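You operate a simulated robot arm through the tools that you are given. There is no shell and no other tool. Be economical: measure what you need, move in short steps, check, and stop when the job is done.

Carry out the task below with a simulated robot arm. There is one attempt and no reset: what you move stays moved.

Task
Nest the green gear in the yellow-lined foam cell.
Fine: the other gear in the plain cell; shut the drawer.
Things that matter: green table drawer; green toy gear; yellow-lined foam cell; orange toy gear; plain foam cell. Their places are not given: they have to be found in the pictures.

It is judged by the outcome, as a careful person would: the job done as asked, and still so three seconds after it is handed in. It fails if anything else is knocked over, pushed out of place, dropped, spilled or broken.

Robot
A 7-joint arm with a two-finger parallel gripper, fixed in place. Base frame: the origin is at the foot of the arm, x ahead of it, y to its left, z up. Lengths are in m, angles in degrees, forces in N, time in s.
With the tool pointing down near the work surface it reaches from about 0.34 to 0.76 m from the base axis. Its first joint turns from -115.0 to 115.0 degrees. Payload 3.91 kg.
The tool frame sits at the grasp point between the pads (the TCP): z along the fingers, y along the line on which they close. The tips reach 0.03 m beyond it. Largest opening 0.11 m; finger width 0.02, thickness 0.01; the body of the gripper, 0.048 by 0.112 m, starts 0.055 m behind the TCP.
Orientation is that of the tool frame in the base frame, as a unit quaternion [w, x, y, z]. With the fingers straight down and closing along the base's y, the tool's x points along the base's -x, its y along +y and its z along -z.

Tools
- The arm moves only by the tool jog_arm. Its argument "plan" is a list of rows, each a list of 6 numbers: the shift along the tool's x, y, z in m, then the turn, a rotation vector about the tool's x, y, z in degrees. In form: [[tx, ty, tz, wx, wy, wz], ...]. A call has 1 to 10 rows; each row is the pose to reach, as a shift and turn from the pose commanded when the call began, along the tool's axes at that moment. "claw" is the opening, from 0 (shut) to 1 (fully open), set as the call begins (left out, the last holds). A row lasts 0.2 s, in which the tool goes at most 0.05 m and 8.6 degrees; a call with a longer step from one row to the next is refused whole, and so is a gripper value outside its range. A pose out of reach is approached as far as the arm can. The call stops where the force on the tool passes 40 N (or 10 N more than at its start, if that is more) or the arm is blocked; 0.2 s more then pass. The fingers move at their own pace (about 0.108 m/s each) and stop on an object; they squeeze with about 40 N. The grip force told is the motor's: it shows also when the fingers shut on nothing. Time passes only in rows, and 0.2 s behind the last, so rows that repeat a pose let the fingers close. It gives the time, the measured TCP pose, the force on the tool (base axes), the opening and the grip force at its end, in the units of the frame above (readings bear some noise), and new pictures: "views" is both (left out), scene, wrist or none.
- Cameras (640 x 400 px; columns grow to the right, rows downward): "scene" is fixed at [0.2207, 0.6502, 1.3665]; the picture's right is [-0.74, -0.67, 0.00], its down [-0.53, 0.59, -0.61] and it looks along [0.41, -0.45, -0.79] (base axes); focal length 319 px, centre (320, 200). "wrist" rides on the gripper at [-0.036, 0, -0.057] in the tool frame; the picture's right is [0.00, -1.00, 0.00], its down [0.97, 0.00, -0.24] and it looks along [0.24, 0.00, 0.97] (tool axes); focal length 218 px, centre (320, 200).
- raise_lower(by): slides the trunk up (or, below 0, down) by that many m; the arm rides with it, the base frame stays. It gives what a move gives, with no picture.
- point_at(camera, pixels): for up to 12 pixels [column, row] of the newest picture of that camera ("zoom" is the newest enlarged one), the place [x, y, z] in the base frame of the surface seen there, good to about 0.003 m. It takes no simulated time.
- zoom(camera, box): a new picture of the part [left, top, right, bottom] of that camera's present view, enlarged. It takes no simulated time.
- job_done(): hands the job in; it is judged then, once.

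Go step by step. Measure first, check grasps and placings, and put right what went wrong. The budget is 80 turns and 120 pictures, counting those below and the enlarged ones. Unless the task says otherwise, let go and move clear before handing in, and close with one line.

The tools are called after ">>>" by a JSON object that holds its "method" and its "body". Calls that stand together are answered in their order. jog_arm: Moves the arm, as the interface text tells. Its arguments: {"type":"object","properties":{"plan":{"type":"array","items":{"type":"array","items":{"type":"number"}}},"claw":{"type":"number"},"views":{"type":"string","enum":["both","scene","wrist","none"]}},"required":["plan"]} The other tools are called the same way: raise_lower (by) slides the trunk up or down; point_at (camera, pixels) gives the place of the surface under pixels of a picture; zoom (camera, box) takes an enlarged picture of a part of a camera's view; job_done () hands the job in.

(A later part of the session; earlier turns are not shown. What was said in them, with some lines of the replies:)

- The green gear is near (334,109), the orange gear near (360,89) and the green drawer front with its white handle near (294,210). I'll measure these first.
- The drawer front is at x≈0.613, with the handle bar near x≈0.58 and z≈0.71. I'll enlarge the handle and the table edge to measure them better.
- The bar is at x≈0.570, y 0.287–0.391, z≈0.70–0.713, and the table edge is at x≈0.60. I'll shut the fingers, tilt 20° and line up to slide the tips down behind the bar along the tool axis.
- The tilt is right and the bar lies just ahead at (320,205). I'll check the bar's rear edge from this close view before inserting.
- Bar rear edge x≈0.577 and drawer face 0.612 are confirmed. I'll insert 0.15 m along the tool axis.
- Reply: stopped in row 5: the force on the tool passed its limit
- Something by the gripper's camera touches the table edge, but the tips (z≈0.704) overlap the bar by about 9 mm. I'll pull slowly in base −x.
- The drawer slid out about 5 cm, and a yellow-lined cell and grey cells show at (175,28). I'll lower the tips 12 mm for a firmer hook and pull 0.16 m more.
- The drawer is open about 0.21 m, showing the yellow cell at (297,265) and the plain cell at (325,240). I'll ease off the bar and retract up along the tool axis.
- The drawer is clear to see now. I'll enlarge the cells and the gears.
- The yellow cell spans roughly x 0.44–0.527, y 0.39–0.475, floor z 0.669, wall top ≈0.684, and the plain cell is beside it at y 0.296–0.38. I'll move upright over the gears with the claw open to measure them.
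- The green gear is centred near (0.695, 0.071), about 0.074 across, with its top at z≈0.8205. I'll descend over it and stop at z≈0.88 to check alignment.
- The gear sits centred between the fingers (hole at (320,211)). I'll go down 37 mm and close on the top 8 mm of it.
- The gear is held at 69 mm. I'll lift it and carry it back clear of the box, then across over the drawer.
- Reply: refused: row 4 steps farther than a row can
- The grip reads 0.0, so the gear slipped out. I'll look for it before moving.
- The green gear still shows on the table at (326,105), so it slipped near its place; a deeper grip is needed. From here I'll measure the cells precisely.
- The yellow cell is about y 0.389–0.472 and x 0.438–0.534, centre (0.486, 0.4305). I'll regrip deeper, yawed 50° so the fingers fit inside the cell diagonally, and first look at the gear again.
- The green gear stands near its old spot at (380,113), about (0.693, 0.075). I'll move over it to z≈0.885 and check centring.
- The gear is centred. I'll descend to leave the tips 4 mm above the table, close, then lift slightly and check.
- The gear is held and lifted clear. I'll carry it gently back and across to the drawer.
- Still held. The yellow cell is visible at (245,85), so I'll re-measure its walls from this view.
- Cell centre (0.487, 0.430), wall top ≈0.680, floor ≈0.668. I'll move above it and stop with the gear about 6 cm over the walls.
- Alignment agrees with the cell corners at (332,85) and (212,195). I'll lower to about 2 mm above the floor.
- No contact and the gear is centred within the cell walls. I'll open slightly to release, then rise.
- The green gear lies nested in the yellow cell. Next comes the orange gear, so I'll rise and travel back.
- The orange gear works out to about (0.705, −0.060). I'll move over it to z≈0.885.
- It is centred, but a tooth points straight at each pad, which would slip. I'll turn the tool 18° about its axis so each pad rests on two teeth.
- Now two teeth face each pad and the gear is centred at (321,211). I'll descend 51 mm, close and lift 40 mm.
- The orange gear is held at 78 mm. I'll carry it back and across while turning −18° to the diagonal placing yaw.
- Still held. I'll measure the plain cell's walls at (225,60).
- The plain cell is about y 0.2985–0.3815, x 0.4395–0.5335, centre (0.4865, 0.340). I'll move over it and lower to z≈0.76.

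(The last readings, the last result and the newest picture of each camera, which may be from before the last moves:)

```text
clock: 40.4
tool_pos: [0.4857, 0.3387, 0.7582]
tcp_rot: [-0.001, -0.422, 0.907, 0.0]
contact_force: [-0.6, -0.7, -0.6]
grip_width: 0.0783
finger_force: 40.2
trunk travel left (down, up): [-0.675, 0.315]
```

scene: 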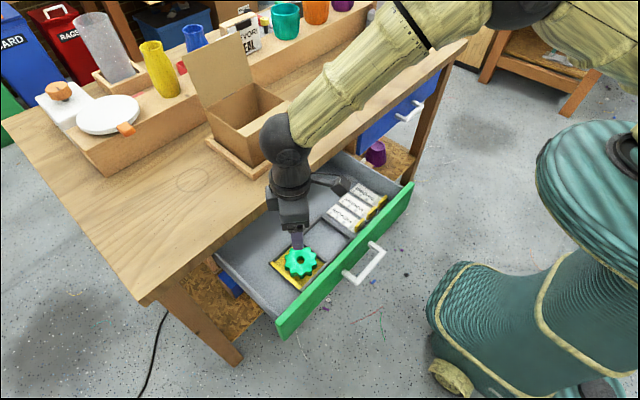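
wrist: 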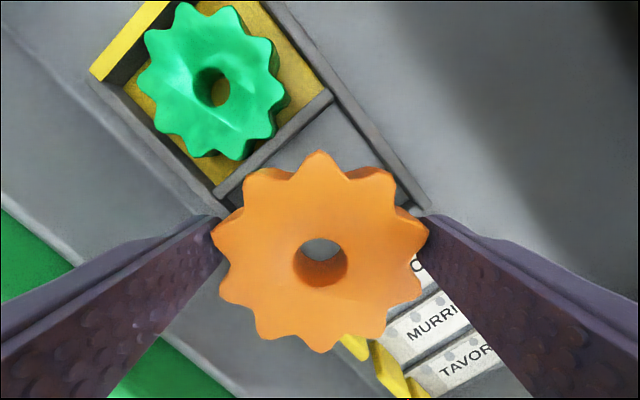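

The corner rays put the cell centre within about 1 mm of the tool. I'll lower slowly.

>>> {"method": "jog_arm", "body": {"plan": [[-0.0005, 0.0004, 0.02, 0, 0, 0], [-0.0005, 0.0004, 0.035, 0, 0, 0], [-0.0005, 0.0004, 0.045, 0, 0, 0], [-0.0005, 0.0004, 0.0545, 0, 0, 0], [-0.0005, 0.0004, 0.0545, 0, 0, 0]], "views": "both"}}

```text
clock: 41.6
tool_pos: [0.4861, 0.3417, 0.7079]
tcp_rot: [0.003, -0.423, 0.906, 0.001]
contact_force: [0.5, 7.5, 21.4]
grip_width: 0.0734
finger_force: 40.0
trunk travel left (down, up): [-0.675, 0.315]
```

scene: 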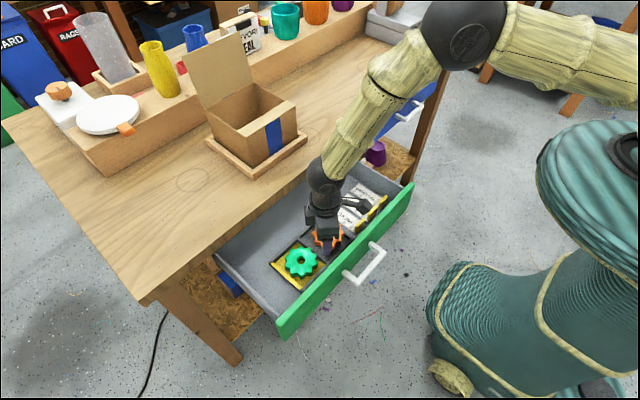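
wrist: 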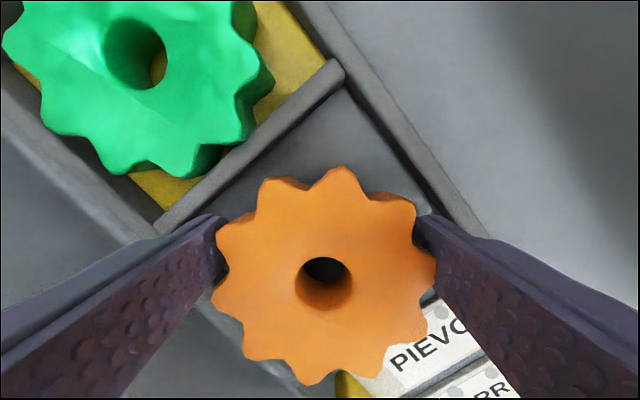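

The gear touched the far-right wall (21 N up) and shifted in the grip; there is free space toward the divider. I'll raise it and look.

>>> {"method": "jog_arm", "body": {"plan": [[0, 0, -0.01, 0, 0, 0], [0, 0, -0.025, 0, 0, 0], [0, 0, -0.04, 0, 0, 0], [0, 0, -0.04, 0, 0, 0]], "views": "both"}}

```text
clock: 42.6
tool_pos: [0.4846, 0.3382, 0.7454]
tcp_rot: [-0.001, -0.423, 0.906, 0.0]
contact_force: [-0.8, -0.7, -0.9]
grip_width: 0.0713
finger_force: 40.0
trunk travel left (down, up): [-0.675, 0.315]
```

scene: 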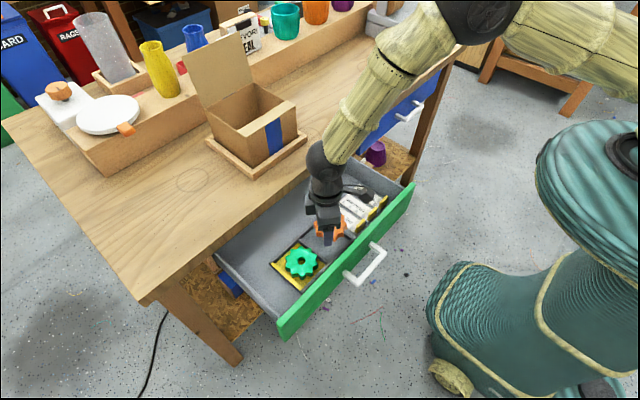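
wrist: 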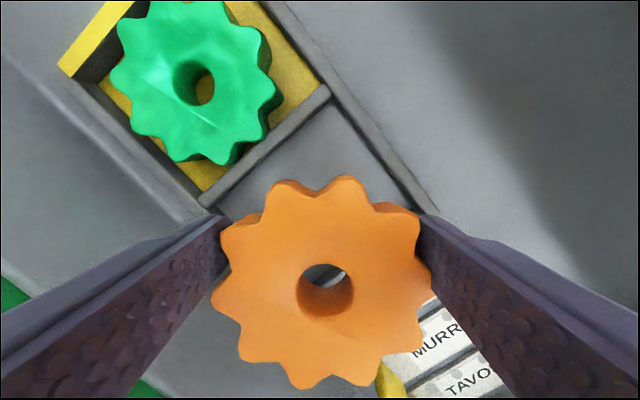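

The gear slid along the pads toward the tool's +x (rows 177–388). I'll measure the gear and the cell relative to each other.

>>> {"method": "point_at", "body": {"camera": "wrist", "pixels": [[343, 182], [308, 386], [216, 302], [428, 280], [224, 228], [417, 224], [368, 380], [250, 358], [284, 188], [325, 325], [326, 250], [320, 110]]}}

```text
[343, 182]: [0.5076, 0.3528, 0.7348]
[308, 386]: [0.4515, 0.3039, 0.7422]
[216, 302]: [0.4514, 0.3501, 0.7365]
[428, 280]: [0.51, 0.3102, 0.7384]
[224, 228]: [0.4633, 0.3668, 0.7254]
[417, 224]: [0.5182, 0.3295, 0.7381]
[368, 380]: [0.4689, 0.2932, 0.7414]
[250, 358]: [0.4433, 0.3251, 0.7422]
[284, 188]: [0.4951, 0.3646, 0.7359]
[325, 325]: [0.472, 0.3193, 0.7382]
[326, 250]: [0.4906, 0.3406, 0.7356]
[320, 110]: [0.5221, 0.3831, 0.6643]
```

The gear is about 10 mm off-centre in the pads and pushed up 7 mm, so it cannot go in this way. I'll take it back to the clear table top, set it down and regrip it.

>>> {"method": "jog_arm", "body": {"plan": [[0, 0, -0.04, 0, 0, 0], [0, 0, -0.085, 0, 0, 0], [0, 0, -0.13, 0, 0, 0], [0, 0, -0.175, 0, 0, 0], [0.0272, -0.0272, -0.185, 0, 0, 0], [0.0544, -0.0544, -0.185, 0, 0, 0], [0.0816, -0.0816, -0.185, 0, 0, 0], [0.1089, -0.1088, -0.185, 0, 0, 0], [0.1361, -0.136, -0.185, 0, 0, 0], [0.1633, -0.1632, -0.185, 0, 0, 0]], "views": "none"}}

>>> {"method": "jog_arm", "body": {"plan": [[-0.0112, -0.0347, 0, 0, 0, 0], [-0.0225, -0.0694, 0, 0, 0, 0], [-0.0337, -0.1041, 0, 0, 0, 0], [-0.045, -0.1388, 0, 0, 0, 0], [-0.0562, -0.1735, 0, 0, 0, 0], [-0.0562, -0.1735, 0.04, 0, 0, 0], [-0.0562, -0.1735, 0.075, 0, 0, 0], [-0.0562, -0.1735, 0.075, 0, 0, 0]], "views": "both"}}

```text
clock: 44.8
tool_pos: [0.5061, 0.1079, 0.9296]
tcp_rot: [0.0, -0.423, 0.906, 0.001]
contact_force: [0.1, -0.1, -0.7]
grip_width: 0.0716
finger_force: 40.2
trunk travel left (down, up): [-0.675, 0.315]
```

```text
clock: 46.6
tool_pos: [0.6753, 0.0393, 0.8552]
tcp_rot: [0.0, -0.423, 0.906, 0.0]
contact_force: [-0.4, 0.2, 0.1]
grip_width: 0.0714
finger_force: 40.1
trunk travel left (down, up): [-0.675, 0.315]
```

scene: 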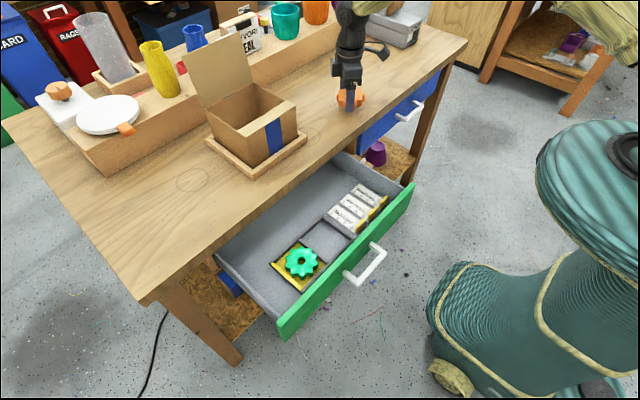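
wrist: 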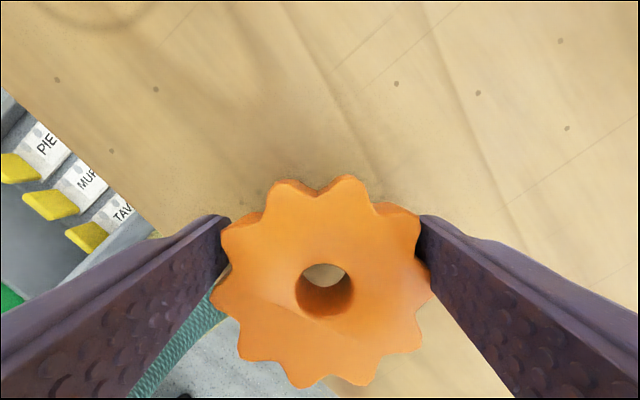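

Still held over clear table. I'll lower until nearly touching, release, and rise for a look.

>>> {"method": "jog_arm", "body": {"plan": [[0, 0, 0.012, 0, 0, 0], [0, 0, 0.02, 0, 0, 0], [0, 0, 0.0235, 0, 0, 0], [0, 0, 0.0235, 0, 0, 0]], "views": "none"}}

>>> {"method": "jog_arm", "body": {"plan": [[0, 0, 0, 0, 0, 0], [0, 0, 0, 0, 0, 0], [0, 0, -0.02, 0, 0, 0], [0, 0, -0.055, 0, 0, 0], [0, 0, -0.055, 0, 0, 0]], "claw": 1, "views": "wrist"}}

```text
clock: 47.6
tool_pos: [0.6757, 0.0409, 0.8316]
tcp_rot: [-0.001, -0.423, 0.906, -0.001]
contact_force: [0.5, 0.3, -0.7]
grip_width: 0.0711
finger_force: 39.8
trunk travel left (down, up): [-0.675, 0.315]
```

```text
clock: 48.8
tool_pos: [0.6751, 0.0395, 0.8864]
tcp_rot: [0.0, -0.423, 0.906, -0.001]
contact_force: [-0.8, 0.0, -0.2]
grip_width: 0.1101
finger_force: 0.0
trunk travel left (down, up): [-0.675, 0.315]
```

wrist: 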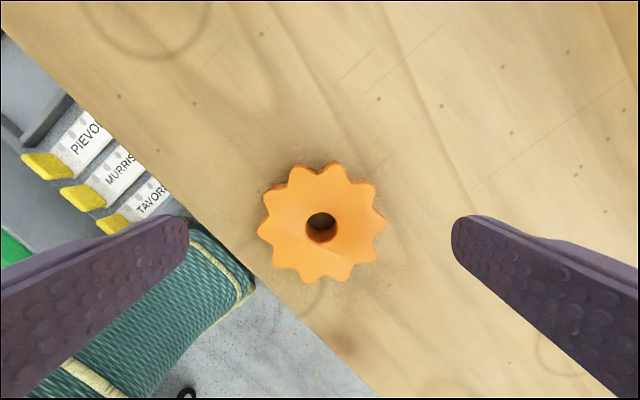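

The gear sits flat again. I'll measure opposing teeth to get its true centre and tooth angle.

>>> {"method": "zoom", "body": {"camera": "wrist", "box": [240, 150, 400, 300]}}

>>> {"method": "point_at", "body": {"camera": "wrist", "pixels": [[260, 232], [384, 225], [332, 167], [309, 279], [298, 171], [344, 277], [267, 197], [375, 258], [371, 186], [272, 262]]}}

```text
2.67 times, centred on (320, 225) of wrist
```

zoom: 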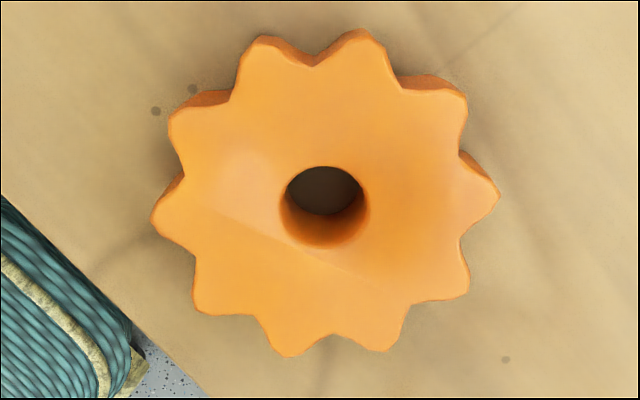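

```text
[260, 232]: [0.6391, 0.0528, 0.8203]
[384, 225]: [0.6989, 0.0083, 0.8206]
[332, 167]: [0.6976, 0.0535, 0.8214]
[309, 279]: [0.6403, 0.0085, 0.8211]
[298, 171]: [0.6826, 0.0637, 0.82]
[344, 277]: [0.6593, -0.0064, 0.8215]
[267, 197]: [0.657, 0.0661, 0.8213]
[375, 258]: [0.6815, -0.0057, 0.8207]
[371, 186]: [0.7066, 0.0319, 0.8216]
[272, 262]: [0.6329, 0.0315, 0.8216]
```

Gear centre (0.6696, 0.0304), with a tooth at base angle 0°. I'll shift onto it and turn +14° so each pad meets a valley between two teeth, then verify.

>>> {"method": "jog_arm", "body": {"plan": [[0.005, -0.0008, 0, 0, 0, 7], [0.0105, -0.0017, 0, 0, 0, 14], [0.0105, -0.0017, 0, 0, 0, 14], [0.0105, -0.0017, 0, 0, 0, 14]], "views": "wrist"}}

```text
clock: 49.8
tool_pos: [0.67, 0.031, 0.887]
tcp_rot: [0.0, -0.309, 0.951, -0.001]
contact_force: [0.6, 0.4, -0.2]
grip_width: 0.1098
finger_force: 0.0
trunk travel left (down, up): [-0.675, 0.315]
```

wrist: 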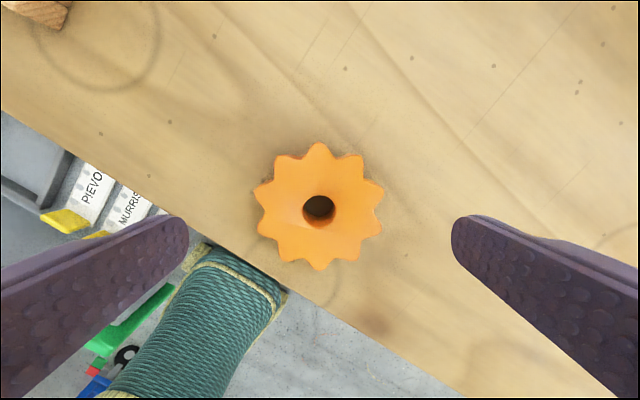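

The valleys now face both pads and the gear is centred (319,207). I'll descend, close and lift.

>>> {"method": "jog_arm", "body": {"plan": [[0, 0, 0.025, 0, 0, 0], [0, 0, 0.0525, 0, 0, 0], [0, 0, 0.0525, 0, 0, 0]], "views": "none"}}

>>> {"method": "jog_arm", "body": {"plan": [[0, 0, 0, 0, 0, 0], [0, 0, 0, 0, 0, 0], [0, 0, 0, 0, 0, 0], [0, 0, -0.01, 0, 0, 0], [0, 0, -0.025, 0, 0, 0], [0, 0, -0.04, 0, 0, 0], [0, 0, -0.04, 0, 0, 0]], "claw": 0, "views": "wrist"}}

```text
clock: 50.6
tool_pos: [0.6696, 0.0308, 0.8352]
tcp_rot: [0.0, -0.309, 0.951, 0.0]
contact_force: [0.4, -0.7, 1.6]
grip_width: 0.1101
finger_force: 0.1
trunk travel left (down, up): [-0.675, 0.315]
```

```text
clock: 52.2
tool_pos: [0.6707, 0.0314, 0.8753]
tcp_rot: [-0.001, -0.309, 0.951, 0.0]
contact_force: [-0.5, -0.6, -0.6]
grip_width: 0.0781
finger_force: 40.3
trunk travel left (down, up): [-0.675, 0.315]
```

wrist: 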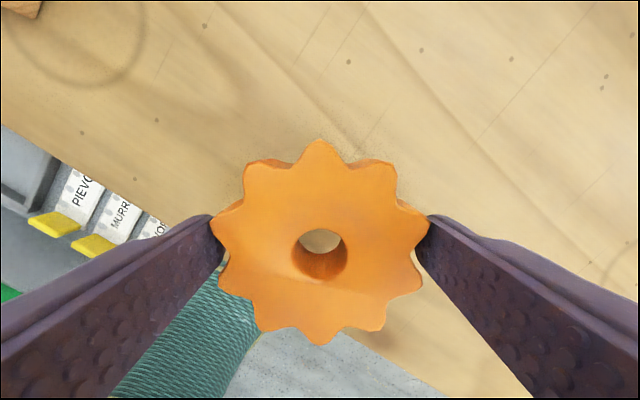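

Held again at 78 mm. I'll measure its position in the grip before carrying it.

>>> {"method": "point_at", "body": {"camera": "wrist", "pixels": [[320, 145], [320, 342], [215, 232], [425, 232], [222, 285], [418, 285], [250, 170], [390, 170], [265, 328], [378, 326], [350, 210], [290, 290]]}}

```text
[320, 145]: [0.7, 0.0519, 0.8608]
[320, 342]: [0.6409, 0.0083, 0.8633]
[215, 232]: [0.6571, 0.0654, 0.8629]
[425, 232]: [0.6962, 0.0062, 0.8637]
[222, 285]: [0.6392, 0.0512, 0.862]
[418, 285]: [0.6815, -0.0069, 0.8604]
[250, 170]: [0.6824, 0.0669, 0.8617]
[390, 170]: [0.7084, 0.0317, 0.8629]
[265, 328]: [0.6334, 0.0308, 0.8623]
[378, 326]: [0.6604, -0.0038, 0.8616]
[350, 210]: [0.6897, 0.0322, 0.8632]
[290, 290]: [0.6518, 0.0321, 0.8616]
```

The gear is centred within about 1 mm this time. I'll carry it to the drawer, turning −14° on the way.

>>> {"method": "jog_arm", "body": {"plan": [[0, 0, -0.035, 0, 0, 0], [0.0324, 0.0235, -0.06, 0, 0, 0], [0.0647, 0.047, -0.067, 0, 0, -2], [0.0871, 0.0757, -0.067, 0, 0, -4], [0.0945, 0.1132, -0.067, 0, 0, -6], [0.0899, 0.1519, -0.067, 0, 0, -8], [0.0771, 0.1883, -0.067, 0, 0, -10], [0.059, 0.2234, -0.067, 0, 0, -12], [0.0364, 0.2577, -0.067, 0, 0, -14], [0.0364, 0.2577, -0.067, 0, 0, -14]], "views": "none"}}

```text
clock: 54.4
tool_pos: [0.4905, 0.2184, 0.9425]
tcp_rot: [-0.001, -0.423, 0.906, -0.001]
contact_force: [-0.7, -0.4, -1.2]
grip_width: 0.0782
finger_force: 40.6
trunk travel left (down, up): [-0.675, 0.315]
```

Still held. I'll move over the plain cell and lower to z≈0.74 for a relative measurement.

>>> {"method": "jog_arm", "body": {"plan": [[-0.0231, 0.0206, 0, 0, 0, 0], [-0.0462, 0.0412, 0, 0, 0, 0], [-0.0692, 0.0617, 0, 0, 0, 0], [-0.0923, 0.0823, 0, 0, 0, 0], [-0.0923, 0.0823, 0.045, 0, 0, 0], [-0.0923, 0.0823, 0.09, 0, 0, 0], [-0.0923, 0.0823, 0.135, 0, 0, 0], [-0.0923, 0.0823, 0.175, 0, 0, 0], [-0.0923, 0.0823, 0.2025, 0, 0, 0], [-0.0923, 0.0823, 0.2025, 0, 0, 0]], "views": "both"}}

```text
clock: 56.6
tool_pos: [0.4865, 0.3411, 0.7409]
tcp_rot: [0.0, -0.422, 0.906, 0.0]
contact_force: [-0.1, 0.9, -1.4]
grip_width: 0.0783
finger_force: 39.5
trunk travel left (down, up): [-0.675, 0.315]
```

scene: 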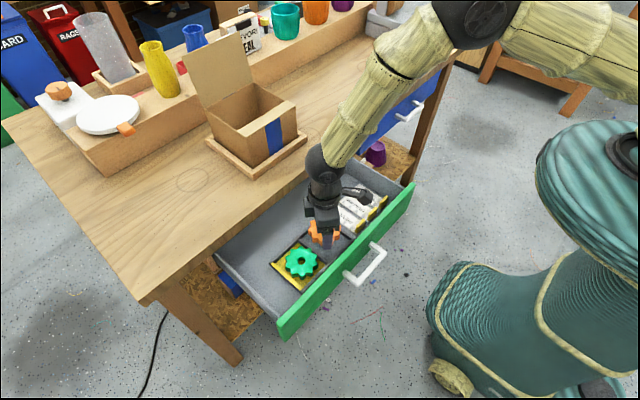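
wrist: 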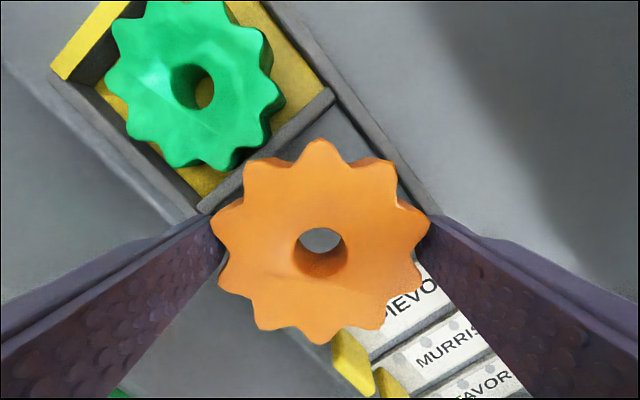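

>>> {"method": "point_at", "body": {"camera": "wrist", "pixels": [[320, 144], [320, 340], [217, 228], [419, 283], [250, 170], [378, 326], [325, 108], [330, 103], [262, 158], [258, 150], [395, 190], [205, 207]]}}

>>> {"method": "zoom", "body": {"camera": "wrist", "box": [190, 80, 450, 240]}}

```text
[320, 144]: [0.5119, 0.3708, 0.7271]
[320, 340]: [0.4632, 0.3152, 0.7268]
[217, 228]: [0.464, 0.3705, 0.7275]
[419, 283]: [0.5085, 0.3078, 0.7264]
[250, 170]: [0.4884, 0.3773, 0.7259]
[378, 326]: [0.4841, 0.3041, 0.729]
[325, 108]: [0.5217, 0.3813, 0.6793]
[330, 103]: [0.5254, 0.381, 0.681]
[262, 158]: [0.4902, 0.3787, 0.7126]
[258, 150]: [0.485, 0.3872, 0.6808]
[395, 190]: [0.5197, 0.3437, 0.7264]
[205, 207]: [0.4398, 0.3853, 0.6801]
```

```text
2.46 times, centred on (320, 160) of wrist
```

zoom: 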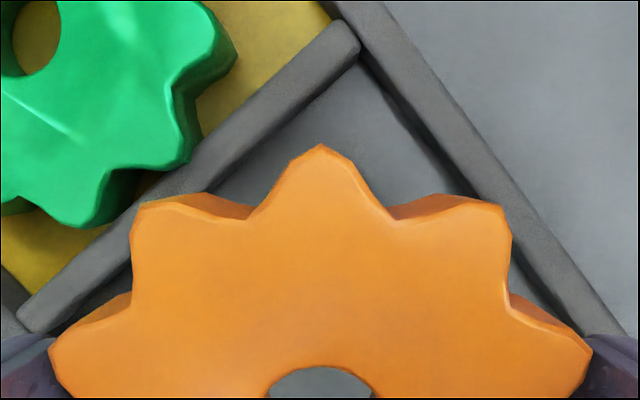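

The gear centre (0.4867, 0.341) matches the cell centre. I'll lower slowly 38 mm.

>>> {"method": "jog_arm", "body": {"plan": [[0, 0, 0.012, 0, 0, 0], [0, 0, 0.02, 0, 0, 0], [0, 0, 0.026, 0, 0, 0], [0, 0, 0.032, 0, 0, 0], [0, 0, 0.0375, 0, 0, 0], [0, 0, 0.0375, 0, 0, 0]], "views": "wrist"}}

```text
clock: 58.0
tool_pos: [0.486, 0.3418, 0.7033]
tcp_rot: [0.0, -0.422, 0.906, 0.0]
contact_force: [-0.7, 0.1, 3.8]
grip_width: 0.0779
finger_force: 39.8
trunk travel left (down, up): [-0.675, 0.315]
```

wrist: 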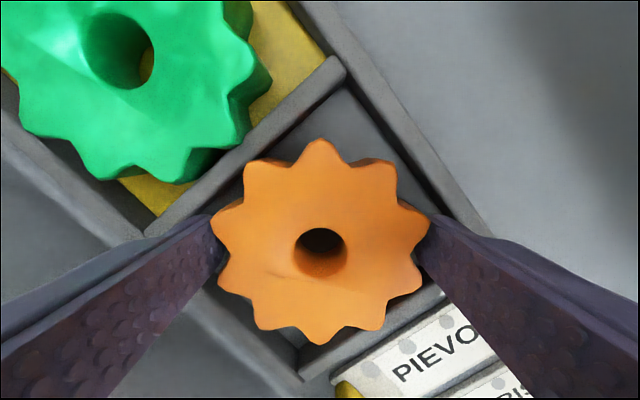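

The gear sits within the walls with only 3.8 N. I'll release with a small opening and rise.

>>> {"method": "jog_arm", "body": {"plan": [[0, 0, 0, 0, 0, 0], [0, 0, 0, 0, 0, 0]], "claw": 0.75, "views": "none"}}

>>> {"method": "jog_arm", "body": {"plan": [[0, 0, -0.01, 0, 0, 0], [0, 0, -0.025, 0, 0, 0], [0, 0, -0.06, 0, 0, 0], [0, 0, -0.1, 0, 0, 0], [0, 0, -0.15, 0, 0, 0]], "views": "both"}}

```text
clock: 58.6
tool_pos: [0.4864, 0.342, 0.702]
tcp_rot: [-0.001, -0.423, 0.906, -0.001]
contact_force: [2.1, -2.2, 0.8]
grip_width: 0.0813
finger_force: 0.1
trunk travel left (down, up): [-0.675, 0.315]
```

```text
clock: 59.8
tool_pos: [0.4851, 0.3422, 0.8533]
tcp_rot: [-0.001, -0.423, 0.906, -0.001]
contact_force: [0.2, 0.3, -0.4]
grip_width: 0.0824
finger_force: 0.1
trunk travel left (down, up): [-0.675, 0.315]
```

scene: 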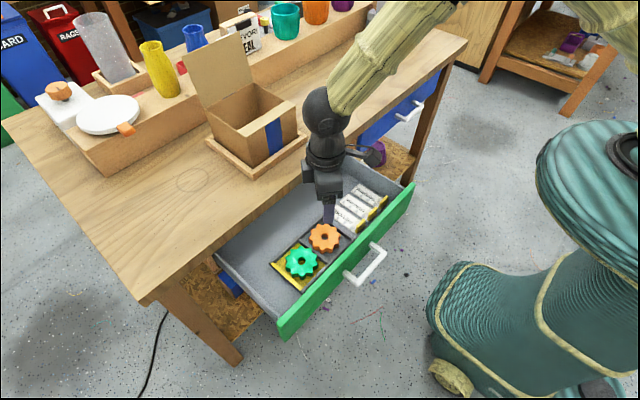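
wrist: 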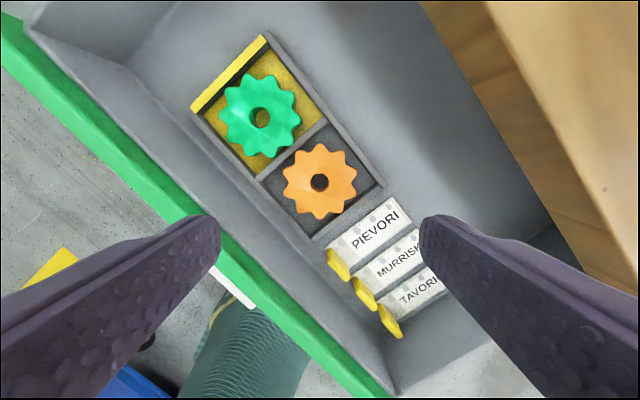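

Both gears look nested. I'll check that their tops are level and measure the drawer front before shutting it.

>>> {"method": "point_at", "body": {"camera": "wrist", "pixels": [[240, 100], [280, 110], [255, 140], [300, 170], [340, 185], [325, 205], [345, 165], [100, 140], [200, 230], [236, 292]]}}

>>> {"method": "point_at", "body": {"camera": "scene", "pixels": [[347, 252], [330, 265], [365, 264], [380, 215], [290, 318]]}}

```text
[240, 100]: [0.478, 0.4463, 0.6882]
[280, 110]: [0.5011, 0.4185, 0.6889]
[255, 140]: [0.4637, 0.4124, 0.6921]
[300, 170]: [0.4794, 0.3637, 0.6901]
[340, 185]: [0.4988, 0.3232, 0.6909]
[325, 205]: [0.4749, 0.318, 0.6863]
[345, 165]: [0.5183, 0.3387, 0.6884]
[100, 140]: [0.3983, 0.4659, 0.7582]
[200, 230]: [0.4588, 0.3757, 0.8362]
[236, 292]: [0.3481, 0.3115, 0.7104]
```

```text
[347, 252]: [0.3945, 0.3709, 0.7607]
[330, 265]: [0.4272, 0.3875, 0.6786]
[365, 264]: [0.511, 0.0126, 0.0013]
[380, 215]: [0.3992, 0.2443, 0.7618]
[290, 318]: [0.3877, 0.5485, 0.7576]
```

Both tops are at ≈0.689, so both gears lie flat. I'll move out in front of the drawer, turning back to zero yaw, ready to push it shut.

>>> {"method": "jog_arm", "body": {"plan": [[0.0149, 0.0177, -0.01, 0, 0, 6.25], [0.0298, 0.0354, -0.02, 0, 0, 12.5], [0.0446, 0.0531, -0.03, 0, 0, 18.75], [0.0595, 0.0709, -0.04, 0, 0, 25], [0.0744, 0.0886, -0.05, 0, 0, 31.25], [0.0893, 0.1063, -0.06, 0, 0, 37.5], [0.1041, 0.124, -0.07, 0, 0, 43.75], [0.119, 0.1417, -0.077, 0, 0, 50], [0.119, 0.1417, -0.077, 0, 0, 50]], "claw": 0.5, "views": "none"}}

```text
clock: 61.8
tool_pos: [0.3006, 0.3418, 0.9294]
tcp_rot: [-0.001, 0.001, 1.0, 0.0]
contact_force: [0.6, 0.1, -0.3]
grip_width: 0.0549
finger_force: 0.2
trunk travel left (down, up): [-0.675, 0.315]
```

>>> {"method": "jog_arm", "body": {"plan": [[0.012, 0, 0.02, 0, -7, 0], [0.02, -0.001, 0.05, 0, -14, 0], [0.02, -0.002, 0.085, 0, -21, 0], [0.02, -0.002, 0.12, 0, -28, 0], [0.02, -0.002, 0.155, 0, -35, 0], [0.02, -0.002, 0.185, 0, -35, 0], [0.02, -0.002, 0.2035, 0, -35, 0], [0.02, -0.002, 0.2035, 0, -35, 0]], "views": "both"}}

```text
clock: 63.6
tool_pos: [0.2794, 0.3384, 0.7247]
tcp_rot: [0.301, 0.001, 0.954, 0.0]
contact_force: [-0.1, 0.7, 0.4]
grip_width: 0.0552
finger_force: 0.0
trunk travel left (down, up): [-0.675, 0.315]
```

scene: 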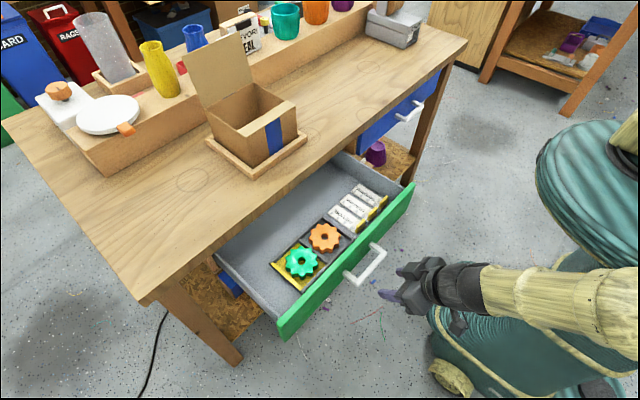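
wrist: 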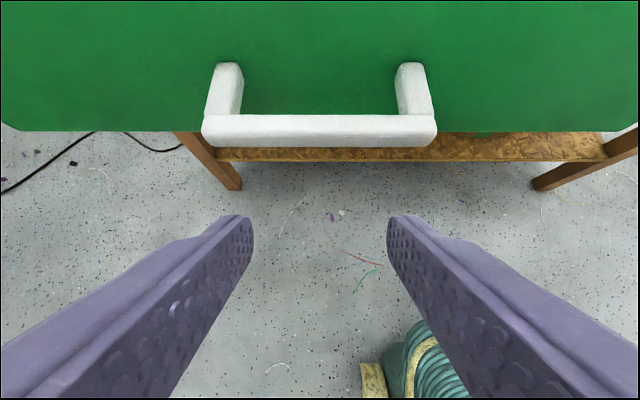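

Both fingertips line up with the bar at (320,130). I'll push in base +x steadily.

>>> {"method": "jog_arm", "body": {"plan": [[-0.0164, 0, 0.0115, 0, 0, 0], [-0.0287, 0, 0.0201, 0, 0, 0], [-0.041, 0, 0.0287, 0, 0, 0], [-0.0573, 0, 0.0402, 0, 0, 0], [-0.0737, 0, 0.0517, 0, 0, 0], [-0.0901, 0, 0.0631, 0, 0, 0], [-0.1065, 0, 0.0746, 0, 0, 0], [-0.1229, 0, 0.0861, 0, 0, 0]], "views": "both"}}

```text
clock: 65.4
tool_pos: [0.4306, 0.3399, 0.7253]
tcp_rot: [0.301, 0.0, 0.954, 0.0]
contact_force: [-0.4, 0.2, -0.3]
grip_width: 0.0552
finger_force: 0.0
trunk travel left (down, up): [-0.675, 0.315]
```

scene: 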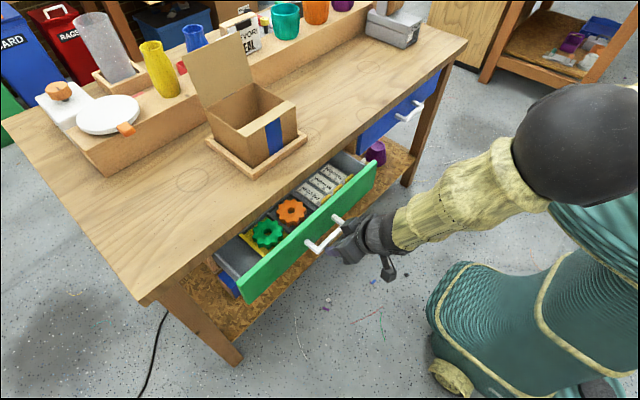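
wrist: 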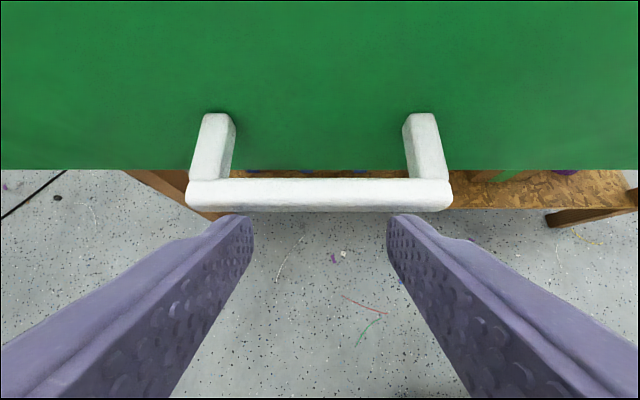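

The drawer is sliding in and the gears stay nested. I'll push the remaining 0.11 m.

>>> {"method": "jog_arm", "body": {"plan": [[-0.0164, 0, 0.0115, 0, 0, 0], [-0.0328, 0, 0.023, 0, 0, 0], [-0.0491, 0, 0.0344, 0, 0, 0], [-0.0655, 0, 0.0459, 0, 0, 0], [-0.0778, 0, 0.0545, 0, 0, 0], [-0.086, 0, 0.0603, 0, 0, 0], [-0.0901, 0, 0.0631, 0, 0, 0], [-0.0917, 0, 0.0643, 0, 0, 0]], "views": "both"}}

```text
clock: 67.2
tool_pos: [0.5396, 0.3389, 0.7248]
tcp_rot: [0.299, -0.001, 0.954, 0.0]
contact_force: [-14.1, -1.5, 3.6]
grip_width: 0.0556
finger_force: 1.1
trunk travel left (down, up): [-0.675, 0.315]
```

scene: 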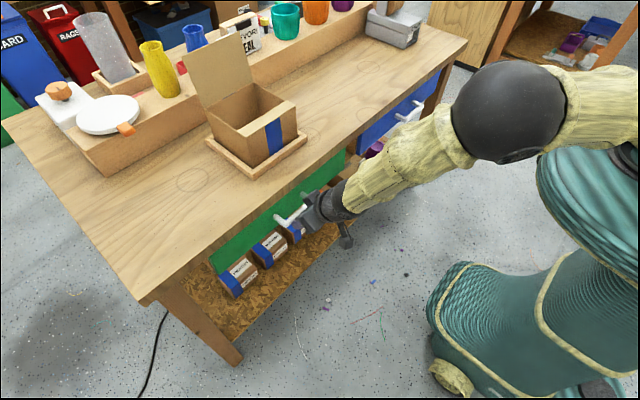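
wrist: 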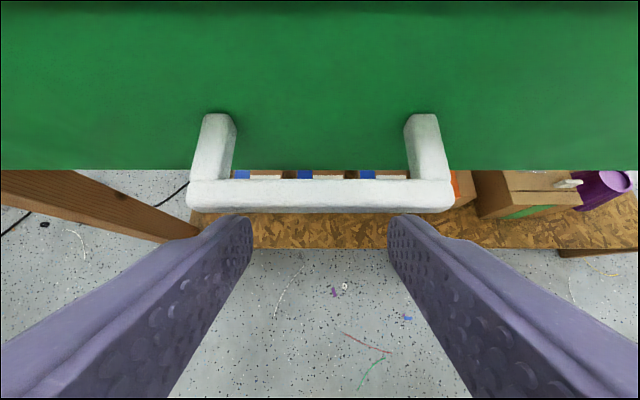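

The drawer has met its stop (−14 N). I'll back straight away and check the front's position.

>>> {"method": "jog_arm", "body": {"plan": [[0.0246, 0, -0.0172, 0, 0, 0], [0.0573, 0, -0.0402, 0, 0, 0], [0.0901, 0, -0.0631, 0, 0, 0], [0.1229, 0, -0.0861, 0, 0, 0], [0.1556, 0, -0.109, 0, 0, 0], [0.1556, 0, -0.109, 0, 0, 0]], "views": "both"}}

>>> {"method": "point_at", "body": {"camera": "scene", "pixels": [[220, 262], [343, 160], [260, 215], [250, 232]]}}

```text
clock: 68.6
tool_pos: [0.3521, 0.3411, 0.7251]
tcp_rot: [0.301, 0.0, 0.954, -0.001]
contact_force: [-0.5, 0.5, -0.7]
grip_width: 0.0551
finger_force: 0.0
trunk travel left (down, up): [-0.675, 0.315]
```

scene: 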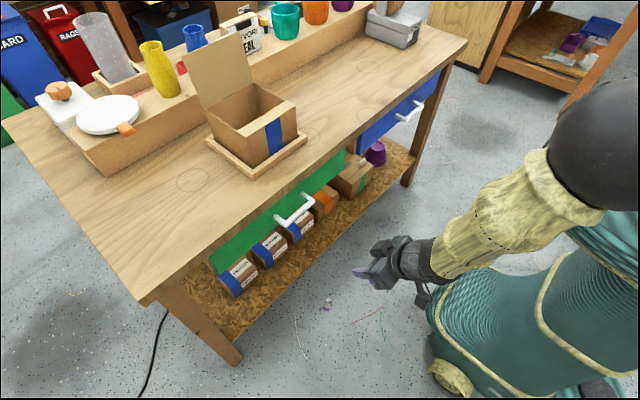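
wrist: 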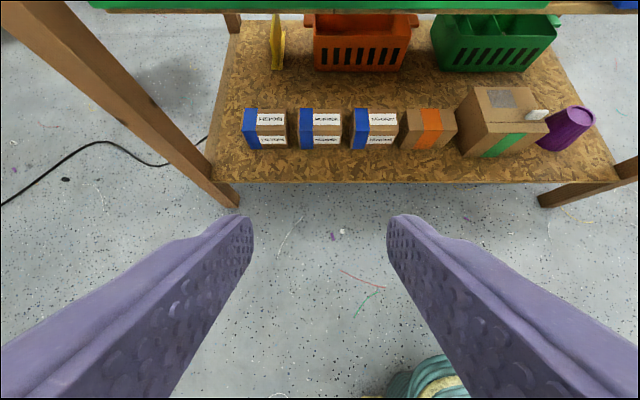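

```text
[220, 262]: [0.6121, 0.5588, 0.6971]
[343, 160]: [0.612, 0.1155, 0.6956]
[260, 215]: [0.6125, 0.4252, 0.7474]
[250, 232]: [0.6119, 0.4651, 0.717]
```

The drawer front is back at x≈0.612, as it was at the start, and the arm is clear, so I'll hand in.

>>> {"method": "job_done", "body": {}}

```text
The job is handed in.
```

The green gear is in the yellow-lined cell, the orange gear is in the plain cell, and the drawer is shut. My first grip on each gear failed: the green one slipped back onto the table, and the orange one bumped the plain cell's wall and had to be set down and regripped. Both were flat in their cells when last seen, partway through shutting the drawer.
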